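You operate a simulated robot arm through the tools that you are given. There is no shell and no other tool. Be economical: measure what you need, move in short steps, check, and stop when the job is done.

Carry out the task below with a simulated robot arm. There is one attempt and no reset: what you move stays moved.

TASK
Cap the blue cartridge, drop the collar named on the white bench card over its knob and rack it.
Fine: collars are in the lower drawer, shut it again; well A of the white rack. Set down upright: blue cartridge.

The check looks at the end state, three seconds after you hand in, the way a careful person would. Anything else that was tipped, shoved, dropped, spilled or broken makes it a failure. A push-on lid holds only when it is set on centred and level and pressed home; a screw cap is set on level and turned clockwise until tight.

THE ROBOT
A 7-joint arm with a two-finger parallel gripper on a trunk, on a base that drives. Base frame: it is fixed to the floor where the robot stands at the start and does not move with it; the origin is under the middle of the robot, x ahead of it, y to its left, z up; the surface under the hand at the start is at about z = 0.85. Lengths are in m, angles in rad, forces in N, time in s.
With the tool pointing down near the work surface it reaches from about 0.32 to 0.78 m from the robot's upright axis, wherever it stands. Its first joint turns from -2.897 to 2.897 rad. Places, roughly: black piston (5x5x3 cm) [0.8, -0.2, 0.9]; blue cap (6x6x3 cm) [0.5, -0.1, 0.9]; lower blue drawer [0.6, -0.5, 0.5]; well a of the white rack [0.5, 1, 0.9]. Payload 3.91 kg.
Tool frame: the origin (TCP) lies between the finger pads and is the grasp point; the fingertips stand 0.03 m ahead of it; z points along the fingers, y is the line along which they close. Largest opening 0.11 m; finger width 0.02, thickness 0.01; the body of the gripper, 0.048 by 0.112 m, starts 0.055 m behind the TCP.
Orientation is that of the tool frame in the base frame, as [roll, pitch, yaw] about the fixed x, y, z axes, in that order (R = Rz(yaw) Ry(pitch) Rx(roll)). With the fingers straight down and closing along the base's y, the tool's x points along the base's -x, its y along +y and its z along -z.

THE INTERFACE
- The arm moves only by the tool step_arm. Its argument "steps" is one flat list of numbers, 6 for each row, row after row: the shift along the base's x, y, z in units of 400 mm (1.0 is 400 mm), then the turn, a rotation vector about the base's x, y, z in units of 90 degrees (1.0 is 90 degrees). In form: [tx, ty, tz, ax, ay, az, tx, ty, tz, ax, ay, az, ...]. A call has 1 to 10 rows; each row is the pose to reach, as a shift and turn from the pose commanded when the call began. "jaw" is the gripper command, from -1 (fully open) to 1 (shut), values between in proportion, set as the call begins (left out, the last holds). A call with a number of a shift or a turn outside -1 to 1 is refused whole. Each row takes 0.2 s and may step no farther than 0.05 m and 0.15 rad from the row before; otherwise, or with a gripper value out of range, the whole call is refused. Where a pose cannot be reached the arm comes as near as it can. A force on the tool above 40 N (or 10 N above the force at the start of the call, whichever is more), or a blocked arm, ends the call early, and 0.2 s more pass. The fingers move at their own pace (about 0.153 m/s each) and stop on an object; they squeeze with about 26 N. The grip force told is the motor's: it shows also when the fingers shut on nothing. Time passes only in rows, and 0.2 s behind the last, so rows that repeat a pose let the fingers close. The reply holds the time, the measured pose of the TCP, the force on the tool along the base axes, the opening and the grip force, in the units named above and with some noise, with the torque about the TCP (base axes, N m) and any sound that the robot's microphone picked up.
- Cameras (640 x 400 px; columns grow to the right, rows downward): "scene" is now at [-0.0045, 0.1642, 1.4389]; the picture's right is [0.17, -0.99, 0.00], its down [-0.73, -0.13, -0.67] and it looks along [0.66, 0.11, -0.75] (base axes); focal length 214 px, centre (320, 200). "wrist" rides on the gripper at [0.077, 0.007, -0.114] in the tool frame; the picture's right is [-0.09, 1.00, 0.00], its down [-0.80, -0.07, -0.59] and it looks along [-0.59, -0.05, 0.80] (tool axes); focal length 270 px, centre (320, 200). There is no depth. A picture from a camera that has moved, and an enlarged one, comes with that camera's place and axes in the base frame and with its lens. The place of the scene camera against the robot may be out by one fixed shift of up to 0.012 m in any direction.
- grab_frame(camera): a new picture of that camera. The clock stands still meanwhile.
- move_column(by): slides the trunk up (or, below 0, down) by that many m; the arm and the scene camera ride with it, the base frame stays. It gives what a move gives, with no picture.
- steer(legs): drives the robot by 1 to 6 legs, each [ahead, turn to the left] in m and rad, along the robot's own axes; the way and the turn of a leg run together, so that a leg with both is an arc; at most 1.5 m and 3.142 rad a leg. The arm and the cameras ride along, it lands a little off, and it stops where it bumps. It gives what a move gives.
- aim_head(pan, tilt): turns the head with the scene camera to pan (to the left, within 2.705 rad either way) and tilt (down, from -0.506 to 1.204), counted from straight ahead of the robot. It gives what a move gives.
- inspect(camera, box): a new picture of the part [left, top, right, bottom] of that camera's present view, enlarged. The clock stands still meanwhile.
- sign_off(): hands the job in; it is judged then, once.

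Work in short steps. Places have to be worked out from the pictures, the camera data and where the tool is seen: move nearer, look again, correct. Check each grasp and each placing, and mend what went wrong. You have 120 turns and 98 pictures in all, those below and enlarged ones among them. Open the gripper and draw the arm clear of the work before you hand the job in, unless the task says otherwise; then end with one line.

The tools are called as a command line: name --argument value ..., lists and objects as JSON in quotes. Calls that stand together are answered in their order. step_arm: Moves the arm, as the interface text tells. Its arguments: {"type":"object","properties":{"steps":{"type":"array"},"jaw":{"type":"number"}},"required":["steps"]} The other tools are called the same way: move_column (by) slides the trunk up or down; steer (legs) drives the base; aim_head (pan, tilt) turns the head that bears the scene camera; grab_frame (camera) takes a picture; inspect (camera, box) takes an enlarged picture of a part of a camera's view; sign_off () hands the job in.

At the start:

```text
time: 0.0
eef_pos: [0.4454, -0.1241, 1.217]
orientation: [-3.141, 0.001, 3.139]
force: [1.0, -0.3, 0.1]
torque: [0.0, -0.01, 0.01]
width: 0.1099
grip_force: 0.0
trunk travel left (down, up): [-0.425, 0.185]
robot x, y, heading: [0.002, 0.0054, -0.002]
head pan, tilt: [0.171, 0.841]
```

scene: 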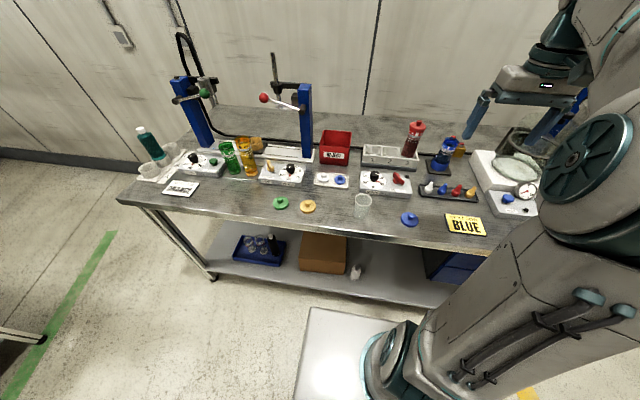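
wrist: 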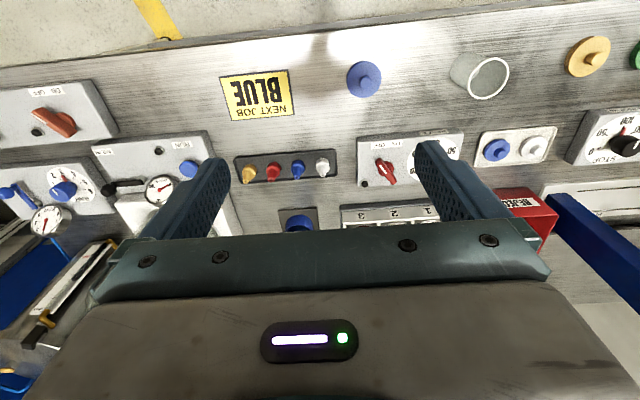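

The bench carries several cards, cartridges and caps. I enlarge parts of the scene view to read the white card and to see the cartridges.

inspect --camera "scene" --box '[120, 120, 280, 220]'

inspect --camera "scene" --box '[340, 110, 540, 235]'

```text
4.00 times, centred on (200, 170) of scene
camera zoom: at [-0.0045, 0.1642, 1.4389], right [0.17, -0.99, 0.0], down [-0.73, -0.13, -0.67], along [0.66, 0.11, -0.75], focal length 858 px, centre (800, 320)
```

zoom: 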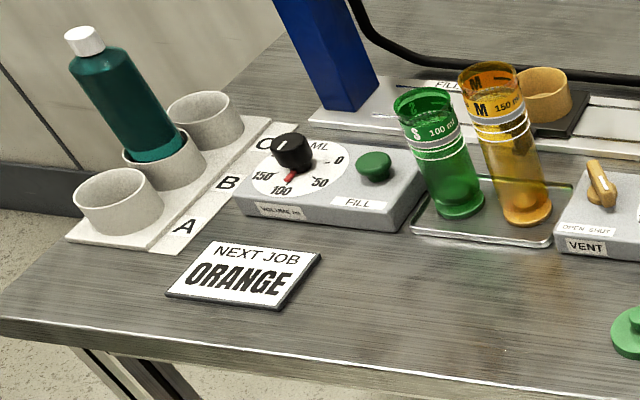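

```text
3.20 times, centred on (440, 172) of scene
camera zoom: at [-0.0045, 0.1642, 1.4389], right [0.17, -0.99, 0.0], down [-0.73, -0.13, -0.67], along [0.66, 0.11, -0.75], focal length 686 px, centre (-64, 288)
```

zoom: 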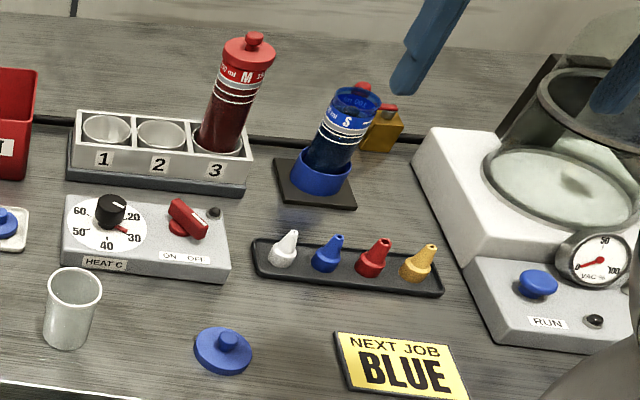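

The white card reads ORANGE, so I need the orange collar. Next I look at the drawer unit on the right and take a closer look at the cartridge and cap.

aim_head --pan -0.7 --tilt 0.9

grab_frame --camera "scene"

inspect --camera "wrist" --box '[220, 40, 540, 240]'

```text
time: 1.2
eef_pos: [0.4448, -0.1258, 1.218]
orientation: [3.141, 0.0, 3.14]
force: [-0.1, -0.7, 0.1]
torque: [0.01, 0.05, 0.01]
width: 0.1101
grip_force: 0.0
trunk travel left (down, up): [-0.425, 0.185]
robot x, y, heading: [-0.0024, 0.0028, -0.004]
head pan, tilt: [-0.7, 0.901]
```

```text
93 pictures are left
camera scene: at [-0.0242, 0.1022, 1.4343], right [-0.64, -0.77, 0.0], down [-0.6, 0.5, -0.62], along [0.48, -0.4, -0.78], focal length 214 px, centre (320, 200)
```

scene: 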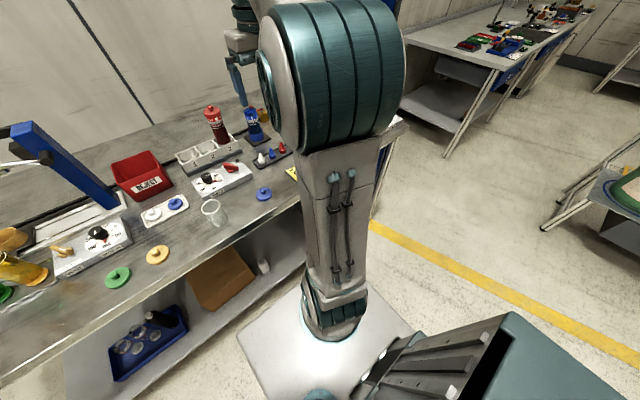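

```text
2.00 times, centred on (380, 140) of wrist
camera zoom: at [0.3685, -0.1168, 1.3329], right [0.09, 1.0, 0.0], down [0.8, -0.07, 0.59], along [0.59, -0.05, -0.8], focal length 541 px, centre (200, 320)
```

zoom: 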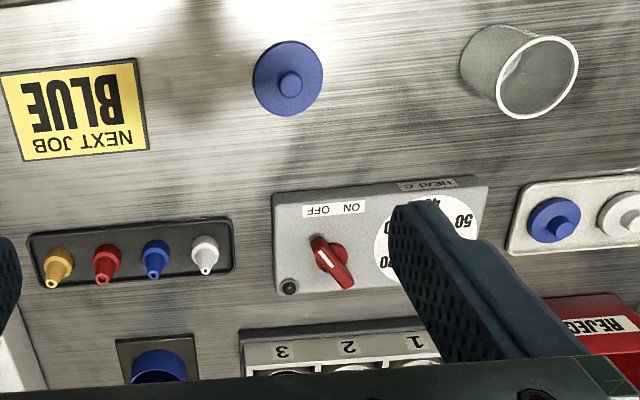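

The cap lies near (0.479, -0.053), with its knob up. I move the open gripper above it and look again.

step_arm --steps '[0.017, 0.036, -0.1, 0, 0, 0, 0.034, 0.072, -0.2, 0, 0, 0, 0.051, 0.108, -0.3, 0, 0, 0, 0.068, 0.144, -0.4, 0, 0, 0, 0.085, 0.182, -0.5, 0, 0, 0, 0.085, 0.182, -0.5, 0, 0, 0]'

grab_frame --camera "wrist"

```text
time: 2.6
eef_pos: [0.4795, -0.053, 1.0176]
orientation: [-3.141, 0.001, 3.139]
force: [-0.3, -0.6, -0.1]
torque: [0.04, -0.02, 0.02]
width: 0.1097
grip_force: 0.0
trunk travel left (down, up): [-0.425, 0.185]
robot x, y, heading: [-0.0019, 0.0048, 0.003]
head pan, tilt: [-0.7, 0.901]
```

```text
91 pictures are left
camera wrist: at [0.4015, -0.0439, 1.1327], right [0.09, 1.0, 0.0], down [0.8, -0.07, 0.59], along [0.59, -0.05, -0.8], focal length 270 px, centre (320, 200)
```

wrist: 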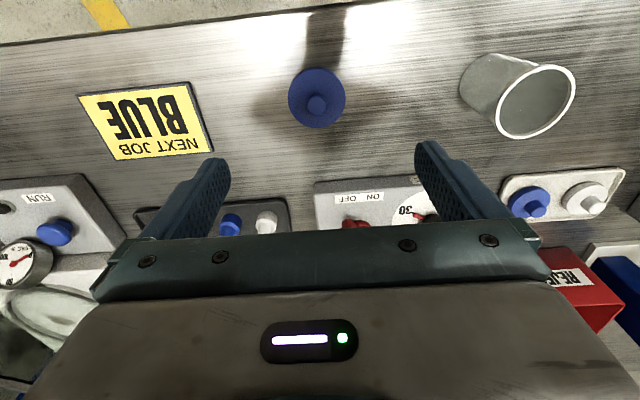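

The cap is centred under the tool, and its knob is about 2 cm across. I descend with the tips going down around the knob.

step_arm --steps '[0, 0, -0.1, 0, 0, 0, 0, 0, -0.2, 0, 0, 0, 0, 0, -0.27, 0, 0, 0, 0, 0, -0.27, 0, 0, 0]' --jaw 0.1

inspect --camera "wrist" --box '[200, 80, 440, 230]'

```text
time: 3.6
eef_pos: [0.4791, -0.052, 0.909]
orientation: [-3.141, 0.0, 3.14]
force: [-0.3, 0.4, 0.2]
torque: [-0.01, 0.0, 0.02]
width: 0.0494
grip_force: 0.0
trunk travel left (down, up): [-0.425, 0.185]
robot x, y, heading: [0.0022, 0.002, 0.002]
head pan, tilt: [-0.7, 0.901]
```

```text
2.67 times, centred on (320, 155) of wrist
camera zoom: at [0.4026, -0.0434, 1.0246], right [0.09, 1.0, 0.0], down [0.8, -0.07, 0.59], along [0.59, -0.05, -0.8], focal length 721 px, centre (320, 320)
```

zoom: 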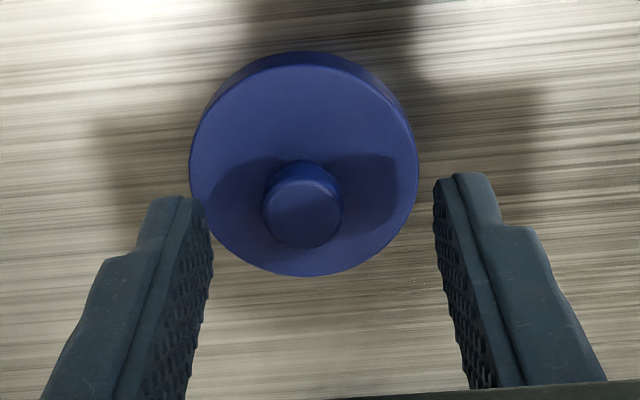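

The knob sits about 4 mm to the -y side of the finger middle. I shift, lower the tips to just above the disc, and close on the knob.

step_arm --steps '[-0.001, -0.01, -0.02, 0, 0, 0, -0.001, -0.01, -0.038, 0, 0, 0, -0.001, -0.01, -0.038, 0, 0, 0]'

step_arm --steps '[0, 0, 0, 0, 0, 0, 0, 0, 0, 0, 0, 0, 0, 0, 0, 0, 0, 0]' --jaw 1

inspect --camera "wrist" --box '[200, 80, 440, 230]'

```text
time: 4.4
eef_pos: [0.4782, -0.0572, 0.8945]
orientation: [3.141, 0.001, 3.14]
force: [-0.1, -0.7, 0.1]
torque: [0.0, -0.02, -0.01]
width: 0.0495
grip_force: 0.2
trunk travel left (down, up): [-0.425, 0.185]
robot x, y, heading: [0.002, 0.0038, -0.001]
head pan, tilt: [-0.7, 0.901]
```

```text
time: 5.2
eef_pos: [0.4778, -0.0573, 0.8949]
orientation: [-3.139, -0.001, 3.141]
force: [0.9, 1.0, 0.3]
torque: [0.04, 0.03, -0.02]
width: 0.0115
grip_force: 26.1
trunk travel left (down, up): [-0.425, 0.185]
robot x, y, heading: [-0.0014, -0.0014, 0.002]
head pan, tilt: [-0.7, 0.901]
```

```text
2.67 times, centred on (320, 155) of wrist
camera zoom: at [0.4022, -0.0479, 1.0098], right [0.09, 1.0, 0.0], down [0.8, -0.07, 0.59], along [0.59, -0.05, -0.8], focal length 721 px, centre (320, 320)
```

zoom: 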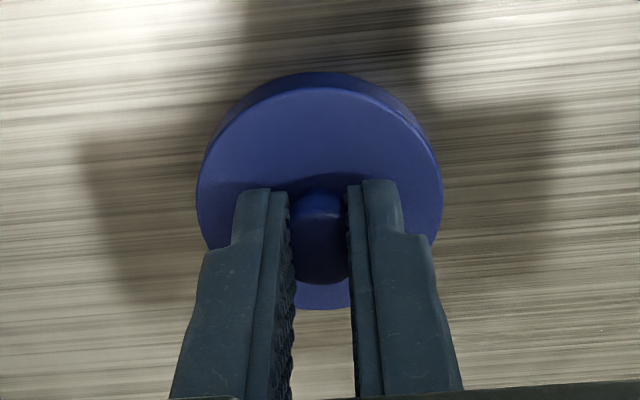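

The grip holds at 11.5 mm width. I lift the cap and check that it hangs level.

step_arm --steps '[0, 0, 0.1, 0, 0, 0, 0, 0, 0.2, 0, 0, 0, 0, 0, 0.3, 0, 0, 0, 0, 0, 0.4, 0, 0, 0, 0, 0, 0.5, 0, 0, 0, 0, 0, 0.5, 0, 0, 0]'

grab_frame --camera "wrist"

aim_head --pan -0.25 --tilt 0.65

grab_frame --camera "scene"

```text
time: 6.6
eef_pos: [0.4776, -0.0563, 1.0939]
orientation: [-3.141, 0.0, 3.14]
force: [0.2, 0.2, -0.2]
torque: [-0.01, -0.02, -0.01]
width: 0.0115
grip_force: 26.0
trunk travel left (down, up): [-0.425, 0.185]
robot x, y, heading: [-0.0019, 0.0016, 0.002]
head pan, tilt: [-0.7, 0.901]
```

```text
88 pictures are left
camera wrist: at [0.4014, -0.0478, 1.2098], right [0.09, 1.0, 0.0], down [0.8, -0.07, 0.59], along [0.59, -0.05, -0.8], focal length 270 px, centre (320, 200)
```

wrist: 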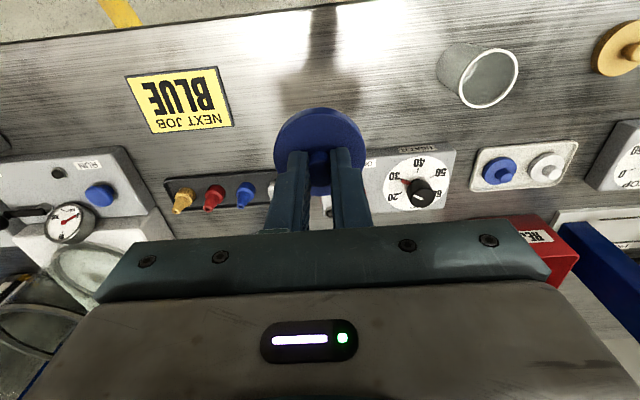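

```text
time: 7.5
eef_pos: [0.4785, -0.057, 1.0948]
orientation: [-3.141, 0.001, 3.139]
force: [0.3, 0.1, 0.5]
torque: [0.02, 0.0, -0.01]
width: 0.0114
grip_force: 26.3
trunk travel left (down, up): [-0.425, 0.185]
robot x, y, heading: [-0.0014, 0.0022, 0.003]
head pan, tilt: [-0.25, 0.649]
```

```text
87 pictures are left
camera scene: at [0.0021, 0.1293, 1.4548], right [-0.25, -0.97, 0.0], down [-0.59, 0.15, -0.8], along [0.77, -0.2, -0.6], focal length 214 px, centre (320, 200)
```

scene: 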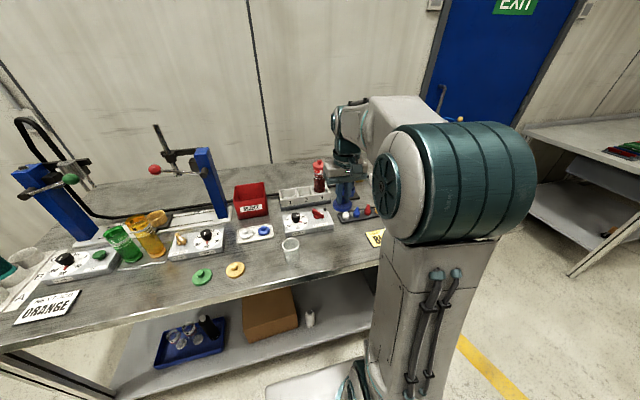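

The cap is held level. I carry it toward the cartridge at a safe height, to view the cartridge with the wrist camera.

step_arm --steps '[0.05, -0.06, 0.08, 0, 0, 0, 0.1, -0.12, 0.14, 0, 0, 0, 0.15, -0.18, 0.2, 0, 0, 0, 0.2, -0.24, 0.26, 0, 0, 0, 0.25, -0.3, 0.3, 0, 0, 0, 0.3, -0.37, 0.3, 0, 0, 0, 0.3, -0.37, 0.3, 0, 0, 0]'

grab_frame --camera "wrist"

grab_frame --camera "scene"

```text
time: 9.1
eef_pos: [0.5987, -0.2048, 1.2152]
orientation: [3.141, -0.001, 3.141]
force: [0.3, 0.4, 0.3]
torque: [0.02, 0.01, 0.03]
width: 0.0117
grip_force: 26.1
trunk travel left (down, up): [-0.425, 0.185]
robot x, y, heading: [-0.0027, 0.0023, 0.004]
head pan, tilt: [-0.25, 0.649]
```

```text
86 pictures are left
camera wrist: at [0.5219, -0.1966, 1.3299], right [0.09, 1.0, 0.0], down [0.8, -0.07, 0.59], along [0.59, -0.05, -0.8], focal length 270 px, centre (320, 200)
```

wrist: 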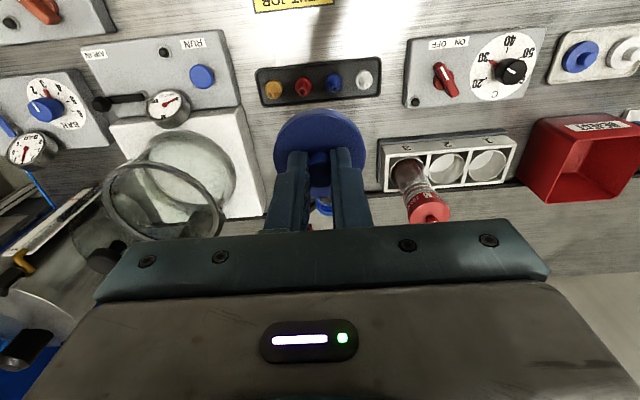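

```text
85 pictures are left
camera scene: at [0.0021, 0.1292, 1.4549], right [-0.25, -0.97, 0.0], down [-0.59, 0.15, -0.8], along [0.77, -0.2, -0.6], focal length 214 px, centre (320, 200)
```

scene: 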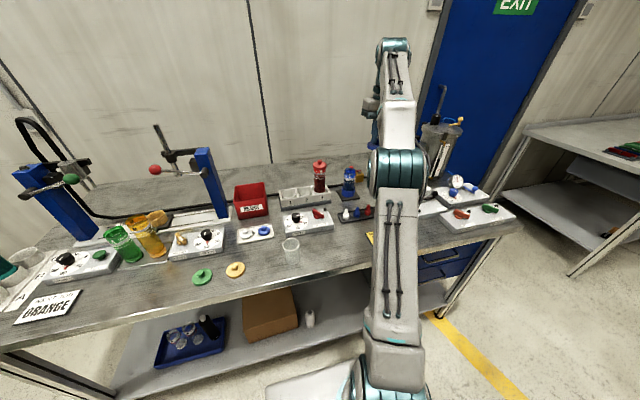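

The cartridge is now visible in the scene view, so I zoom in on it.

inspect --camera "scene" --box '[300, 150, 380, 200]'

inspect --camera "wrist" --box '[240, 130, 400, 230]'

```text
8.00 times, centred on (340, 175) of scene
camera zoom: at [0.0021, 0.1292, 1.4549], right [-0.25, -0.97, 0.0], down [-0.59, 0.15, -0.8], along [0.77, -0.2, -0.6], focal length 1716 px, centre (160, 400)
```

zoom: 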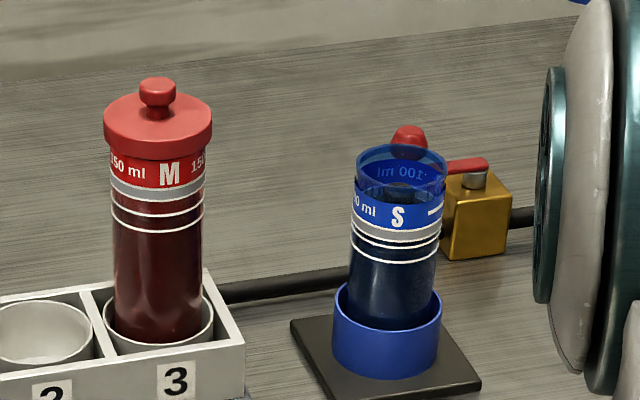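

```text
4.00 times, centred on (320, 180) of wrist
camera zoom: at [0.5219, -0.1966, 1.3299], right [0.09, 1.0, 0.0], down [0.8, -0.07, 0.59], along [0.59, -0.05, -0.8], focal length 1081 px, centre (320, 280)
```

zoom: 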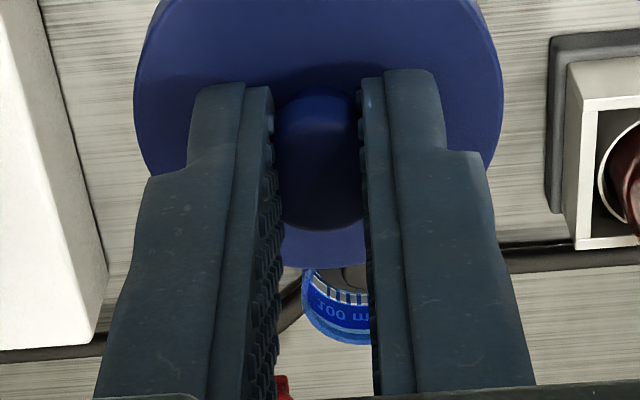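

The rim is at about (0.779, -0.213, 0.984), just out of reach from here. There is some room ahead of the base, so I drive forward 0.1 m.

steer --legs '[[0.1, 0]]'

grab_frame --camera "wrist"

inspect --camera "scene" --box '[280, 140, 440, 240]'

```text
time: 10.2
eef_pos: [0.6994, -0.2064, 1.2142]
orientation: [-3.14, -0.002, 3.141]
force: [0.5, -0.6, -0.4]
torque: [-0.02, 0.03, 0.01]
width: 0.0116
grip_force: 26.5
trunk travel left (down, up): [-0.425, 0.185]
robot x, y, heading: [0.0999, 0.0, -0.003]
head pan, tilt: [-0.25, 0.649]
```

```text
82 pictures are left
camera wrist: at [0.6231, -0.1967, 1.3295], right [0.09, 1.0, 0.0], down [0.8, -0.07, 0.59], along [0.59, -0.05, -0.8], focal length 270 px, centre (320, 200)
```

wrist: 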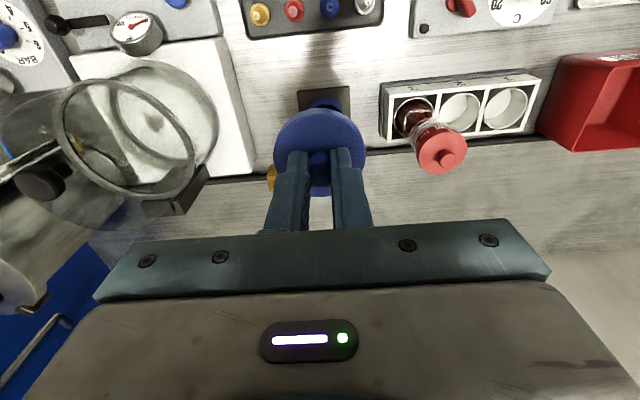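

```text
4.00 times, centred on (360, 190) of scene
camera zoom: at [0.1034, 0.1292, 1.4548], right [-0.25, -0.97, 0.0], down [-0.59, 0.15, -0.8], along [0.77, -0.2, -0.6], focal length 858 px, centre (160, 240)
```

zoom: 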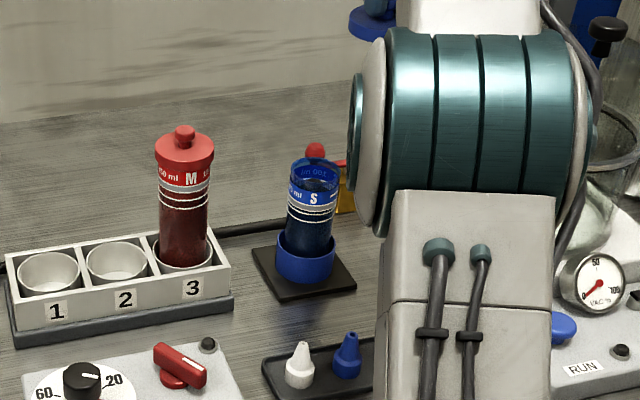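

The held cap hides the cartridge, so I shift the tool 0.12 m toward +y for a clear wrist view of the rim.

step_arm --steps '[0, 0.1, 0, 0, 0, 0, 0, 0.2, 0, 0, 0, 0, 0, 0.3, 0, 0, 0, 0, 0, 0.3, 0, 0, 0, 0]'

inspect --camera "wrist" --box '[180, 80, 340, 180]'

```text
time: 11.2
eef_pos: [0.6983, -0.0862, 1.2152]
orientation: [-3.141, 0.0, 3.14]
force: [0.5, -0.3, 0.0]
torque: [0.0, 0.02, -0.04]
width: 0.0134
grip_force: 26.4
trunk travel left (down, up): [-0.425, 0.185]
robot x, y, heading: [0.1002, 0.0024, 0.002]
head pan, tilt: [-0.25, 0.649]
```

```text
4.00 times, centred on (260, 130) of wrist
camera zoom: at [0.6217, -0.0771, 1.33], right [0.09, 1.0, 0.0], down [0.8, -0.07, 0.59], along [0.59, -0.05, -0.8], focal length 1081 px, centre (560, 480)
```

zoom: 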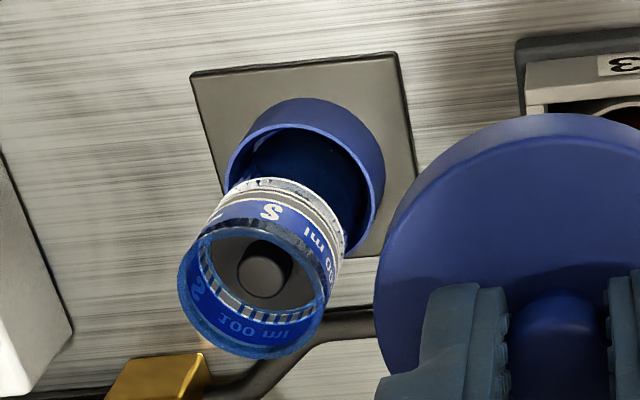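

The rim, with a black piston below it, appears near (0.785, -0.201). I lower to a second viewpoint to pin it down by triangulation, staying clear of the red cartridge.

step_arm --steps '[0, 0, -0.1, 0, 0, 0, 0, 0, -0.2, 0, 0, 0, 0, 0, -0.3, 0, 0, 0, 0, 0, -0.3, 0, 0, 0]'

inspect --camera "wrist" --box '[140, 120, 300, 220]'

```text
time: 12.2
eef_pos: [0.6988, -0.0874, 1.0939]
orientation: [3.14, -0.001, 3.14]
force: [0.4, -0.5, -0.2]
torque: [-0.02, 0.0, -0.02]
width: 0.0133
grip_force: 25.7
trunk travel left (down, up): [-0.425, 0.185]
robot x, y, heading: [0.0999, 0.0051, 0.0]
head pan, tilt: [-0.25, 0.649]
```

```text
4.00 times, centred on (220, 170) of wrist
camera zoom: at [0.623, -0.0773, 1.2091], right [0.09, 1.0, 0.0], down [0.8, -0.07, 0.59], along [0.59, -0.05, -0.8], focal length 1081 px, centre (720, 320)
```

zoom: 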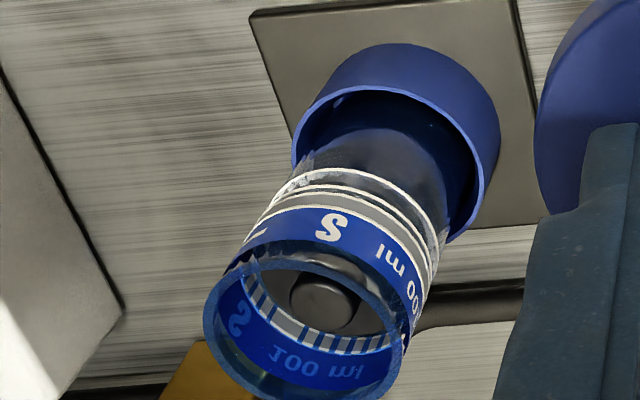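

Two views put the rim near (0.79, -0.206, 0.972), but only to within about 5 mm. I zoom in further from this spot to measure the edges better.

inspect --camera "wrist" --box '[184, 170, 264, 220]'

inspect --camera "scene" --box '[300, 150, 380, 200]'

```text
8.00 times, centred on (224, 195) of wrist
camera zoom: at [0.623, -0.0773, 1.2091], right [0.09, 1.0, 0.0], down [0.8, -0.07, 0.59], along [0.59, -0.05, -0.8], focal length 2162 px, centre (1088, 240)
```

zoom: 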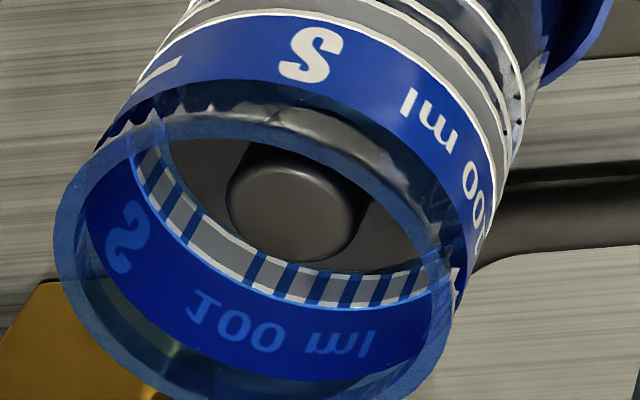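

```text
8.00 times, centred on (340, 175) of scene
camera zoom: at [0.1028, 0.1294, 1.4548], right [-0.25, -0.97, 0.0], down [-0.59, 0.15, -0.8], along [0.77, -0.2, -0.6], focal length 1716 px, centre (160, 400)
```

zoom: 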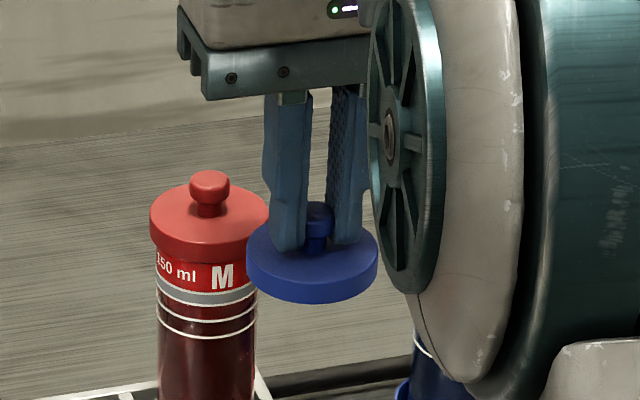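

Refined: the rim is at about (0.7865, -0.2025, 0.980), and the cap sits about 3 mm robot-ward of the TCP. I move over the rim at a safe height and then lower to about 2 cm above it.

step_arm --steps '[0, -0.1, 0, 0, 0, 0, 0, -0.2, 0, 0, 0, 0, 0.07, -0.2965, 0, 0, 0, 0, 0.15, -0.2965, 0, 0, 0, 0, 0.2245, -0.2965, 0, 0, 0, 0, 0.2245, -0.2965, -0.06, 0, 0, 0, 0.2245, -0.2965, -0.12, 0, 0, 0, 0.2245, -0.2965, -0.12, 0, 0, 0]'

inspect --camera "wrist" --box '[220, 80, 420, 205]'

grab_frame --camera "scene"

```text
time: 14.0
eef_pos: [0.7886, -0.2041, 1.0456]
orientation: [3.141, 0.001, 3.14]
force: [0.4, -0.2, 0.1]
torque: [0.02, 0.01, 0.01]
width: 0.0134
grip_force: 25.6
trunk travel left (down, up): [-0.425, 0.185]
robot x, y, heading: [0.1021, 0.0045, 0.004]
head pan, tilt: [-0.25, 0.649]
```

```text
3.20 times, centred on (320, 142) of wrist
camera zoom: at [0.7126, -0.1952, 1.1609], right [0.09, 1.0, 0.0], down [0.8, -0.07, 0.59], along [0.59, -0.05, -0.8], focal length 865 px, centre (320, 384)
```

zoom: 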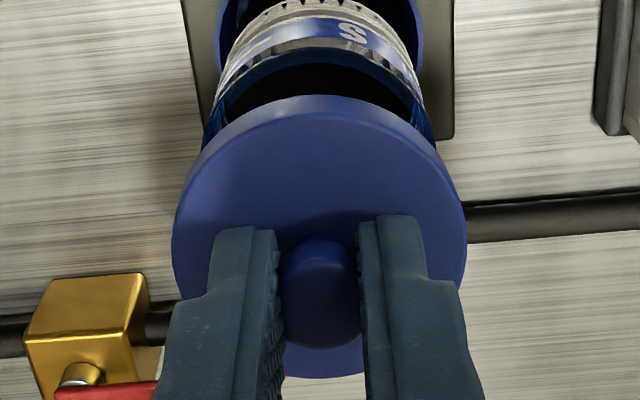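

```text
75 pictures are left
camera scene: at [0.1031, 0.1292, 1.4548], right [-0.25, -0.97, 0.0], down [-0.59, 0.15, -0.8], along [0.77, -0.2, -0.6], focal length 214 px, centre (320, 200)
```

scene: 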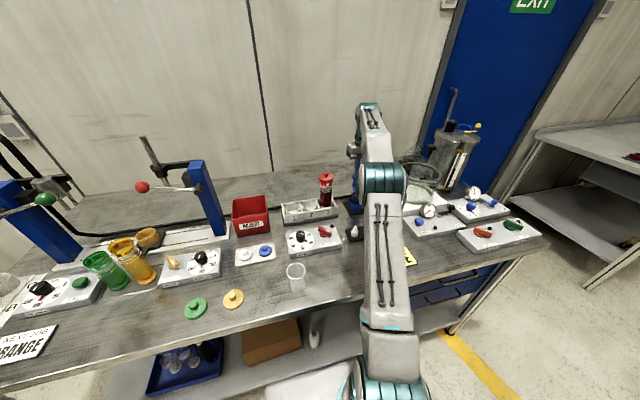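

Laterally (y) the cap and rim line up. In x the cap looks about 3 mm too far ahead, so I zoom on the near rim edge to confirm.

inspect --camera "wrist" --box '[270, 70, 366, 130]'

```text
6.67 times, centred on (318, 100) of wrist
camera zoom: at [0.7126, -0.1952, 1.1609], right [0.09, 1.0, 0.0], down [0.8, -0.07, 0.59], along [0.59, -0.05, -0.8], focal length 1802 px, centre (333, 867)
```

zoom: 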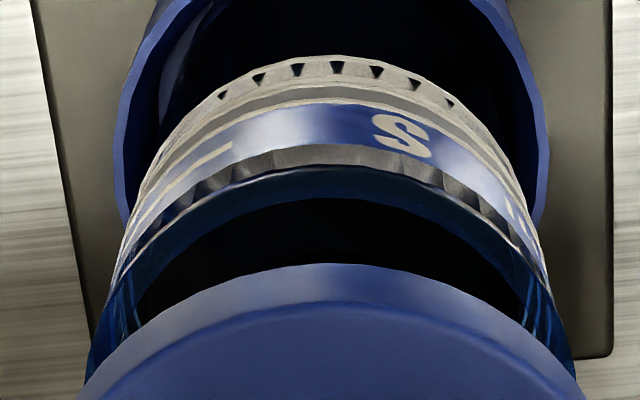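

The zoom puts the rim centre at x of about 0.789 and the cap at about 0.792. I shift -3 mm in x and descend in small steps until contact.

step_arm --steps '[-0.008, 0.0, 0, 0, 0, 0, -0.008, 0, -0.02, 0, 0, 0, -0.008, 0, -0.035, 0, 0, 0, -0.008, 0, -0.045, 0, 0, 0, -0.008, 0, -0.05, 0, 0, 0]'

inspect --camera "wrist" --box '[220, 80, 420, 205]'

```text
time: 15.2
eef_pos: [0.7847, -0.2036, 1.0279]
orientation: [-3.14, 0.0, 3.139]
force: [-0.5, 0.2, 2.5]
torque: [0.07, 0.07, 0.0]
width: 0.0132
grip_force: 25.4
trunk travel left (down, up): [-0.425, 0.185]
robot x, y, heading: [0.1003, 0.0019, -0.003]
head pan, tilt: [-0.25, 0.649]
```

```text
3.20 times, centred on (320, 142) of wrist
camera zoom: at [0.7089, -0.195, 1.1419], right [0.09, 1.0, 0.0], down [0.8, -0.07, 0.6], along [0.59, -0.05, -0.8], focal length 865 px, centre (320, 384)
```

zoom: 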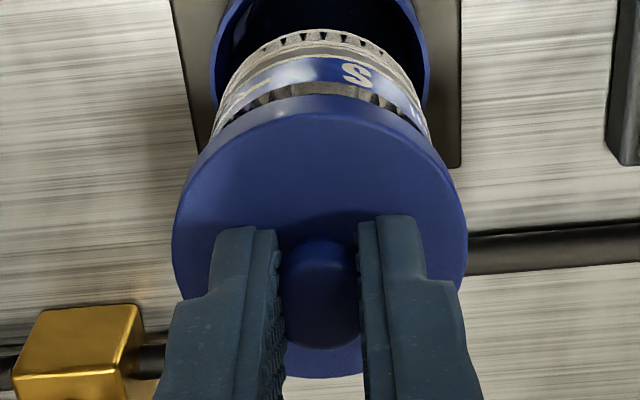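

First contact shows at z = 1.028, and the cap looks centred. I press on gently, a few mm at a time.

step_arm --steps '[0, 0, -0.004, 0, 0, 0, 0, 0, -0.008, 0, 0, 0, 0, 0, -0.012, 0, 0, 0, 0, 0, -0.016, 0, 0, 0]'

```text
time: 16.2
eef_pos: [0.7838, -0.2031, 1.0219]
orientation: [-3.139, 0.002, 3.141]
force: [-0.4, -1.7, 20.2]
torque: [-0.11, 0.54, 0.03]
width: 0.0151
grip_force: 25.8
trunk travel left (down, up): [-0.425, 0.185]
robot x, y, heading: [0.0952, 0.0038, -0.001]
head pan, tilt: [-0.25, 0.649]
```

The torque suggests contact on the robot-side edge, so I look again before pressing harder.

inspect --camera "wrist" --box '[240, 80, 400, 180]'

inspect --camera "scene" --box '[300, 150, 380, 200]'

```text
4.00 times, centred on (320, 130) of wrist
camera zoom: at [0.707, -0.1949, 1.1368], right [0.09, 1.0, 0.0], down [0.8, -0.07, 0.6], along [0.59, -0.05, -0.8], focal length 1081 px, centre (320, 480)
```

zoom: 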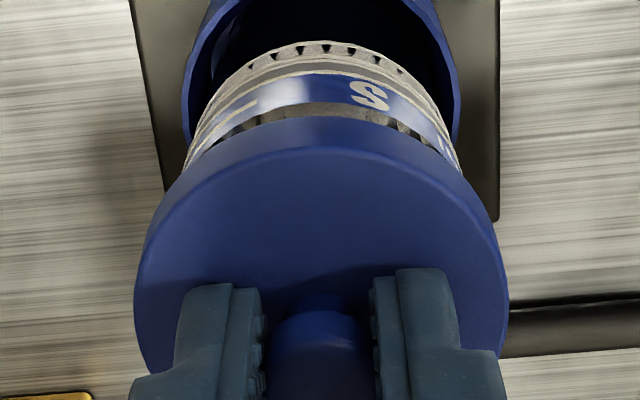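

```text
8.00 times, centred on (340, 175) of scene
camera zoom: at [0.1006, 0.1299, 1.4549], right [-0.25, -0.97, 0.0], down [-0.58, 0.15, -0.8], along [0.77, -0.2, -0.6], focal length 1716 px, centre (160, 400)
```

zoom: 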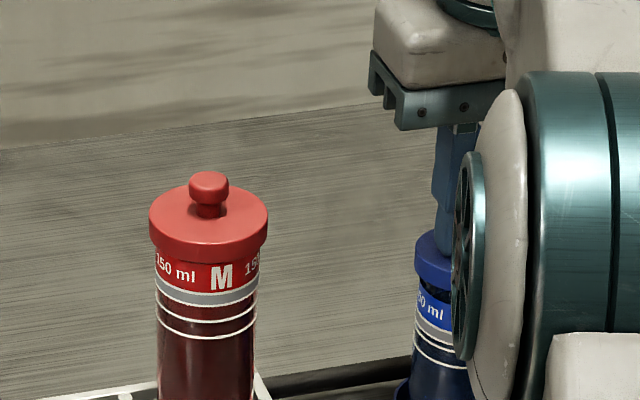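

The scene view and the torque both say the cap sits about 3 mm too far toward -x. I lift slightly, shift +3 mm in x and +1 mm in y, and check the cap's level.

step_arm --steps '[0, 0, 0.02, 0, 0, 0, 0.004, 0.001, 0.035, 0, 0, 0, 0.0085, 0.0025, 0.035, 0, 0, 0, 0.0085, 0.0025, 0.035, 0, 0, 0]'

inspect --camera "wrist" --box '[220, 80, 420, 205]'

inspect --camera "scene" --box '[300, 150, 380, 200]'

```text
time: 17.2
eef_pos: [0.79, -0.2031, 1.035]
orientation: [3.141, -0.003, 3.14]
force: [0.4, 0.5, -1.3]
torque: [-0.03, -0.06, 0.03]
width: 0.0132
grip_force: 26.0
trunk travel left (down, up): [-0.425, 0.185]
robot x, y, heading: [0.0983, 0.0004, 0.001]
head pan, tilt: [-0.25, 0.649]
```

```text
3.20 times, centred on (320, 142) of wrist
camera zoom: at [0.7127, -0.1938, 1.1492], right [0.09, 1.0, 0.0], down [0.8, -0.07, 0.59], along [0.59, -0.05, -0.8], focal length 865 px, centre (320, 384)
```

zoom: 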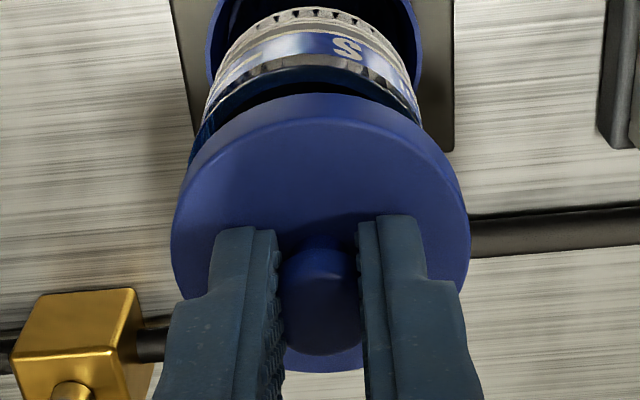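

```text
8.00 times, centred on (340, 175) of scene
camera zoom: at [0.1028, 0.1293, 1.4548], right [-0.25, -0.97, 0.0], down [-0.59, 0.15, -0.8], along [0.77, -0.2, -0.6], focal length 1716 px, centre (160, 400)
```

zoom: 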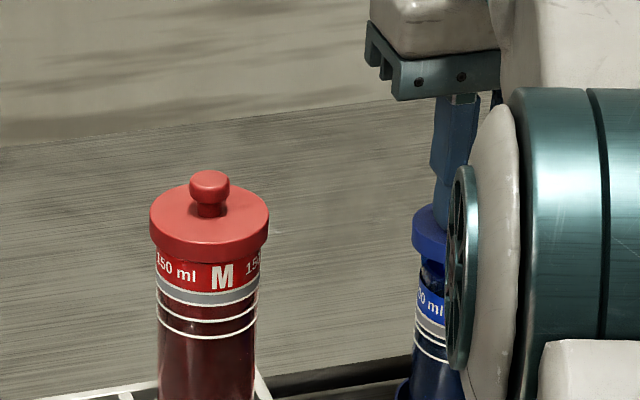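

I zoom in to measure rim against cap once more, now that the cap has been released from contact.

inspect --camera "wrist" --box '[260, 75, 372, 145]'

```text
5.71 times, centred on (316, 110) of wrist
camera zoom: at [0.7127, -0.1938, 1.1492], right [0.09, 1.0, 0.0], down [0.8, -0.07, 0.59], along [0.59, -0.05, -0.8], focal length 1544 px, centre (343, 714)
```

zoom: 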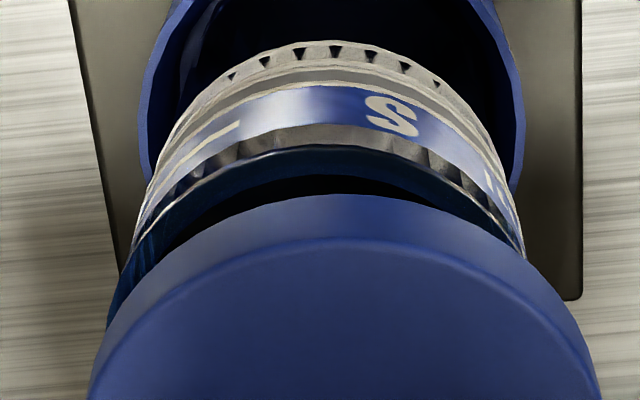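

The evidence is mixed, so I take a tighter scene zoom on the gap between cap and tube.

inspect --camera "scene" --box '[344, 172, 376, 192]'

inspect --camera "scene" --box '[314, 170, 346, 190]'

```text
16.00 times, centred on (360, 182) of scene
camera zoom: at [0.1028, 0.1293, 1.4548], right [-0.25, -0.97, 0.0], down [-0.59, 0.15, -0.8], along [0.77, -0.2, -0.6], focal length 3432 px, centre (-320, 488)
```

zoom: 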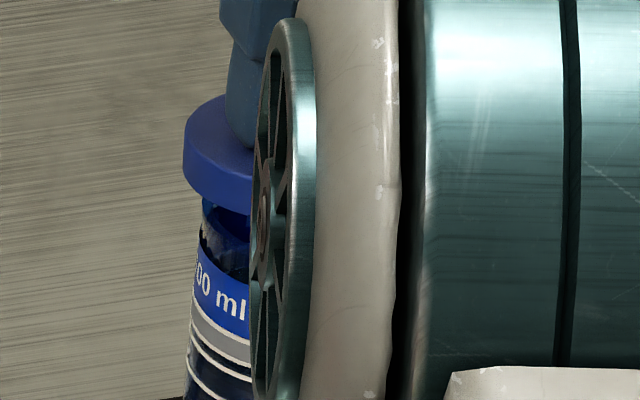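

```text
16.00 times, centred on (330, 180) of scene
camera zoom: at [0.1028, 0.1293, 1.4548], right [-0.25, -0.97, 0.0], down [-0.59, 0.15, -0.8], along [0.77, -0.2, -0.6], focal length 3432 px, centre (160, 520)
```

zoom: 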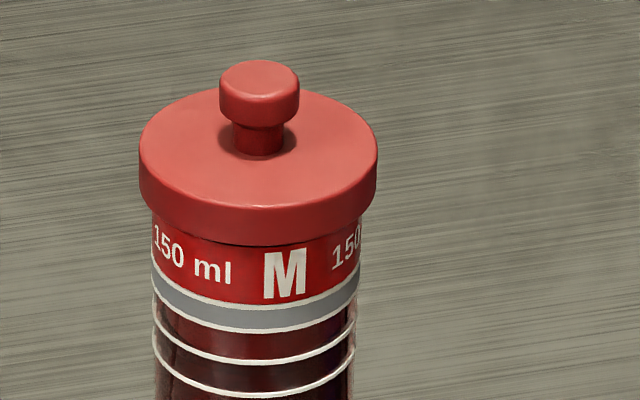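

The wider zoom settles it: the cap overhangs about 2 mm too far to +y, and the earlier torque says it was about 2 mm too far in +x. I correct both and press down again in small steps.

step_arm --steps '[-0.0135, -0.0055, 0, 0, 0, 0, -0.0135, -0.0055, -0.01, 0, 0, 0, -0.0135, -0.0055, -0.018, 0, 0, 0, -0.0135, -0.0055, -0.024, 0, 0, 0, -0.0135, -0.0055, -0.024, 0, 0, 0]'

inspect --camera "scene" --box '[344, 172, 376, 192]'

inspect --camera "wrist" --box '[240, 80, 400, 180]'

```text
time: 18.4
eef_pos: [0.7818, -0.2051, 1.0257]
orientation: [3.141, 0.003, 3.139]
force: [1.7, 0.1, 9.3]
torque: [0.03, -0.31, 0.02]
width: 0.013
grip_force: 26.2
trunk travel left (down, up): [-0.425, 0.185]
robot x, y, heading: [0.0995, 0.0046, 0.001]
head pan, tilt: [-0.25, 0.649]
```

```text
16.00 times, centred on (360, 182) of scene
camera zoom: at [0.1019, 0.1296, 1.4549], right [-0.25, -0.97, 0.0], down [-0.59, 0.15, -0.8], along [0.77, -0.2, -0.6], focal length 3432 px, centre (-320, 488)
```

zoom: 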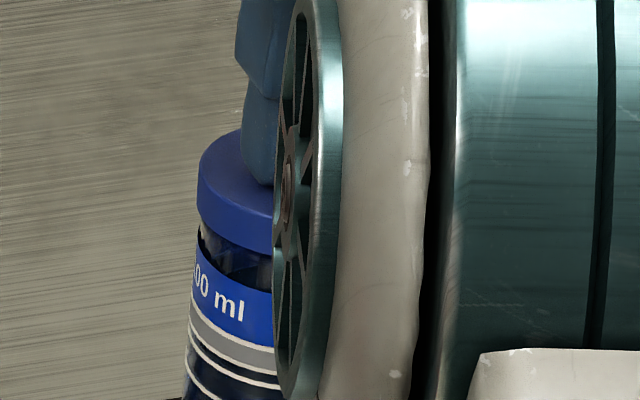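

```text
4.00 times, centred on (320, 130) of wrist
camera zoom: at [0.7062, -0.1961, 1.1414], right [0.09, 1.0, 0.0], down [0.8, -0.07, 0.6], along [0.59, -0.05, -0.8], focal length 1081 px, centre (320, 480)
```

zoom: 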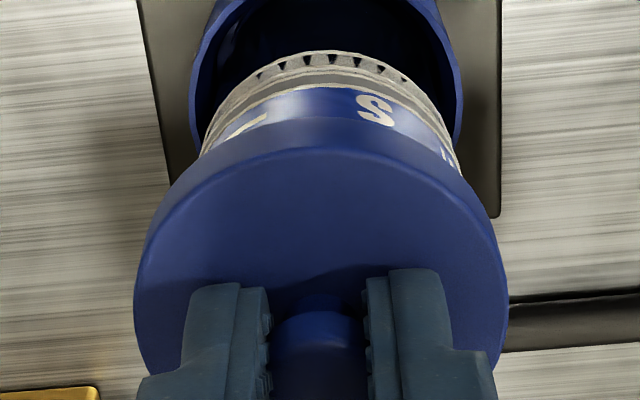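

Now the contact is at the far side, and both cameras say the cap is about 1.7 mm too far -y. I lift 3 mm, shift by +1.2 mm in x and +1.7 mm in y, and press again.

step_arm --steps '[0, 0, 0.01, 0, 0, 0, 0.003, 0.0042, 0.01, 0, 0, 0, 0.003, 0.0042, 0.003, 0, 0, 0, 0.003, 0.0042, -0.004, 0, 0, 0, 0.003, 0.0042, -0.008, 0, 0, 0, 0.003, 0.0042, -0.008, 0, 0, 0]'

inspect --camera "scene" --box '[344, 172, 376, 192]'

inspect --camera "wrist" --box '[240, 80, 400, 180]'

```text
time: 19.8
eef_pos: [0.7846, -0.2044, 1.021]
orientation: [3.141, -0.001, 3.139]
force: [-0.3, -0.1, -0.8]
torque: [0.03, 0.03, 0.0]
width: 0.0134
grip_force: 26.2
trunk travel left (down, up): [-0.425, 0.185]
robot x, y, heading: [0.1007, 0.0022, 0.002]
head pan, tilt: [-0.25, 0.649]
```

```text
16.00 times, centred on (360, 182) of scene
camera zoom: at [0.1027, 0.1293, 1.4548], right [-0.25, -0.97, 0.0], down [-0.59, 0.15, -0.8], along [0.77, -0.2, -0.6], focal length 3432 px, centre (-320, 488)
```

zoom: 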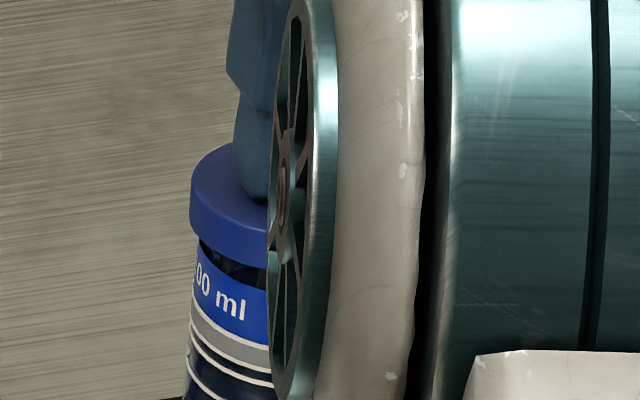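

```text
4.00 times, centred on (320, 130) of wrist
camera zoom: at [0.7079, -0.1951, 1.1367], right [0.09, 1.0, 0.0], down [0.8, -0.07, 0.59], along [0.59, -0.05, -0.8], focal length 1081 px, centre (320, 480)
```

zoom: 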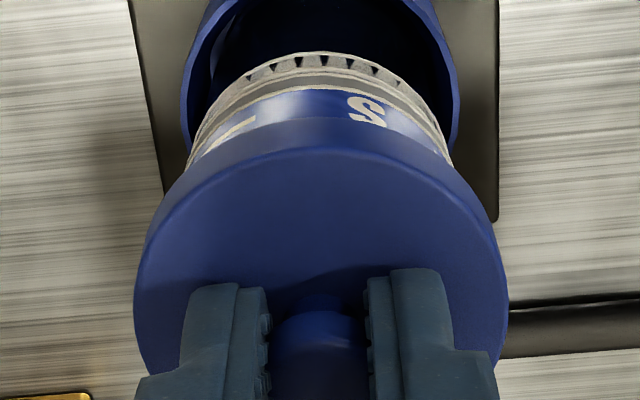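

No force at z = 1.021, so the skirt has slipped over the rim. I press it home.

step_arm --steps '[0, 0, -0.008, 0, 0, 0, 0, 0, -0.016, 0, 0, 0, 0, 0, -0.024, 0, 0, 0, 0, 0, -0.032, 0, 0, 0, 0, 0, -0.04, 0, 0, 0, 0, 0, -0.048, 0, 0, 0]'

inspect --camera "scene" --box '[344, 172, 376, 192]'

```text
time: 21.0
eef_pos: [0.7828, -0.2042, 1.0156]
orientation: [-3.137, 0.014, 3.139]
force: [-5.6, 0.9, 14.5]
torque: [0.09, 0.35, 0.01]
width: 0.0121
grip_force: 25.6
trunk travel left (down, up): [-0.425, 0.185]
robot x, y, heading: [0.1023, 0.0089, -0.0]
head pan, tilt: [-0.25, 0.649]
heard: snap
stopped in row 5: the force on the tool passed its limit at 44 N (the readings are from after the stop); the commanded pose is now the measured one
```

```text
16.00 times, centred on (360, 182) of scene
camera zoom: at [0.1002, 0.13, 1.4546], right [-0.25, -0.97, 0.0], down [-0.58, 0.15, -0.8], along [0.77, -0.2, -0.6], focal length 3432 px, centre (-320, 488)
```

zoom: 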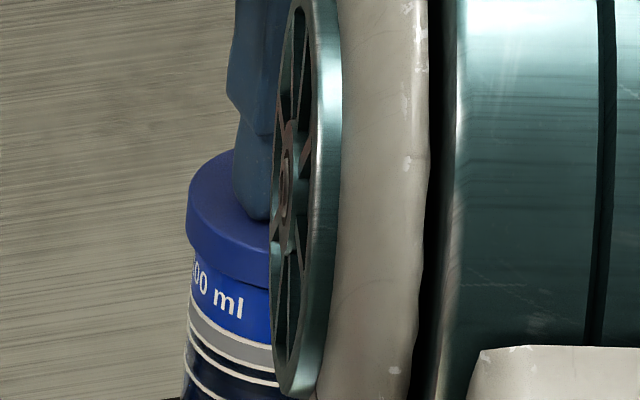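

A snap was heard and the cap sits flush on the label like the red one's. I open the jaw and raise the hand to check it.

step_arm --steps '[0, 0, 0, 0, 0, 0, 0, 0, 0, 0, 0, 0, 0, 0, 0.05, 0, 0, 0, 0, 0, 0.15, 0, 0, 0, 0, 0, 0.25, 0, 0, 0, 0, 0, 0.35, 0, 0, 0, 0, 0, 0.35, 0, 0, 0]' --jaw -0.1

grab_frame --camera "wrist"

inspect --camera "scene" --box '[312, 150, 392, 200]'

```text
time: 22.6
eef_pos: [0.767, -0.2001, 1.1366]
orientation: [-3.138, 0.008, 3.139]
force: [-0.3, -0.2, 1.0]
torque: [0.01, 0.01, -0.03]
width: 0.0605
grip_force: 0.0
out of reach, approached as far as the arm can: row 5, 6, 7
trunk travel left (down, up): [-0.425, 0.185]
robot x, y, heading: [0.0995, 0.0064, -0.001]
head pan, tilt: [-0.25, 0.649]
```

```text
60 pictures are left
camera wrist: at [0.6898, -0.1899, 1.2511], right [0.09, 1.0, 0.0], down [0.8, -0.07, 0.6], along [0.6, -0.06, -0.8], focal length 270 px, centre (320, 200)
```

wrist: 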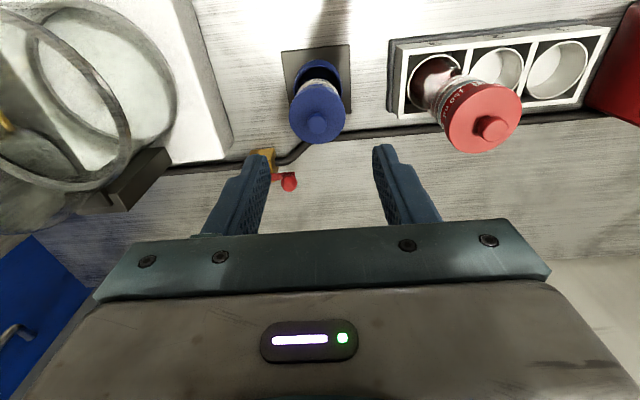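

```text
8.00 times, centred on (352, 175) of scene
camera zoom: at [0.1023, 0.1296, 1.4547], right [-0.25, -0.97, 0.0], down [-0.59, 0.15, -0.8], along [0.77, -0.2, -0.6], focal length 1716 px, centre (64, 400)
```

zoom: 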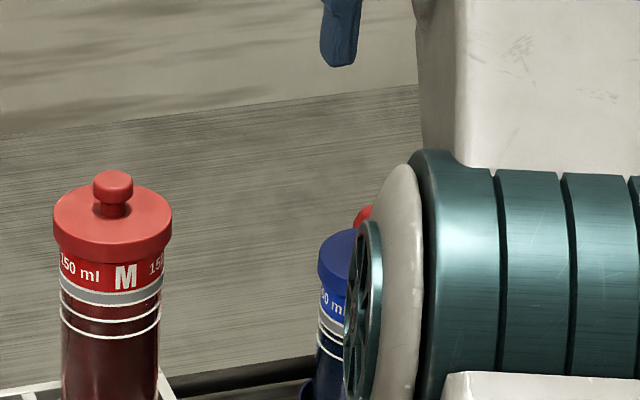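

The cap is on. Next is the drawer: I retract the hand, back away from the bench, and look at the drawer unit at low right.

step_arm --steps '[-0.1, 0.0, 0.05, 0, 0, 0, -0.2, 0.0, 0.1, 0, 0, 0, -0.3, 0, 0.15, 0, 0, 0, -0.4, 0, 0.15, 0, 0, 0, -0.5, 0, 0.15, 0, 0, 0]'

steer --legs '[[-0.6, 0]]'

aim_head --pan -0.4 --tilt 0.6

grab_frame --camera "scene"

```text
time: 23.8
eef_pos: [0.5676, -0.2005, 1.1961]
orientation: [-3.139, 0.009, -3.141]
force: [0.5, -0.7, 0.4]
torque: [0.01, 0.0, 0.02]
width: 0.0604
grip_force: 0.0
trunk travel left (down, up): [-0.425, 0.185]
robot x, y, heading: [0.0963, 0.0058, -0.001]
head pan, tilt: [-0.25, 0.649]
```

```text
time: 27.1
eef_pos: [-0.03, -0.2008, 1.1954]
orientation: [-3.138, 0.009, 3.134]
force: [-0.6, -0.1, -0.6]
torque: [-0.01, 0.02, -0.01]
width: 0.0604
grip_force: 0.1
trunk travel left (down, up): [-0.425, 0.185]
robot x, y, heading: [-0.4959, 0.007, -0.007]
head pan, tilt: [-0.25, 0.649]
```

```text
time: 27.9
eef_pos: [-0.0308, -0.1993, 1.195]
orientation: [-3.138, 0.009, 3.133]
force: [0.5, 0.1, -0.2]
torque: [-0.02, 0.02, 0.01]
width: 0.0606
grip_force: 0.0
trunk travel left (down, up): [-0.425, 0.185]
robot x, y, heading: [-0.5001, 0.0064, -0.008]
head pan, tilt: [-0.4, 0.6]
```

```text
58 pictures are left
camera scene: at [-0.4974, 0.1185, 1.4591], right [-0.39, -0.92, 0.0], down [-0.52, 0.22, -0.82], along [0.76, -0.33, -0.57], focal length 214 px, centre (320, 200)
```

scene: 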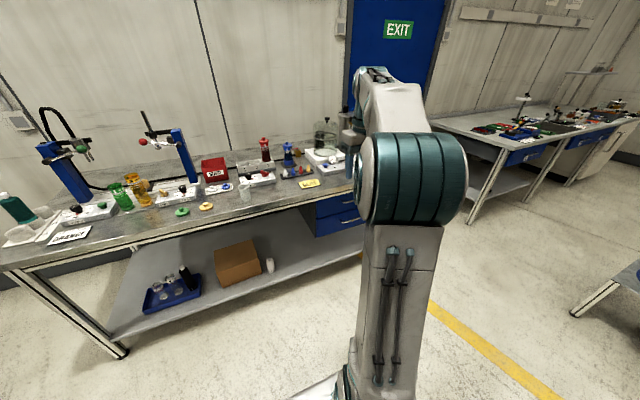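

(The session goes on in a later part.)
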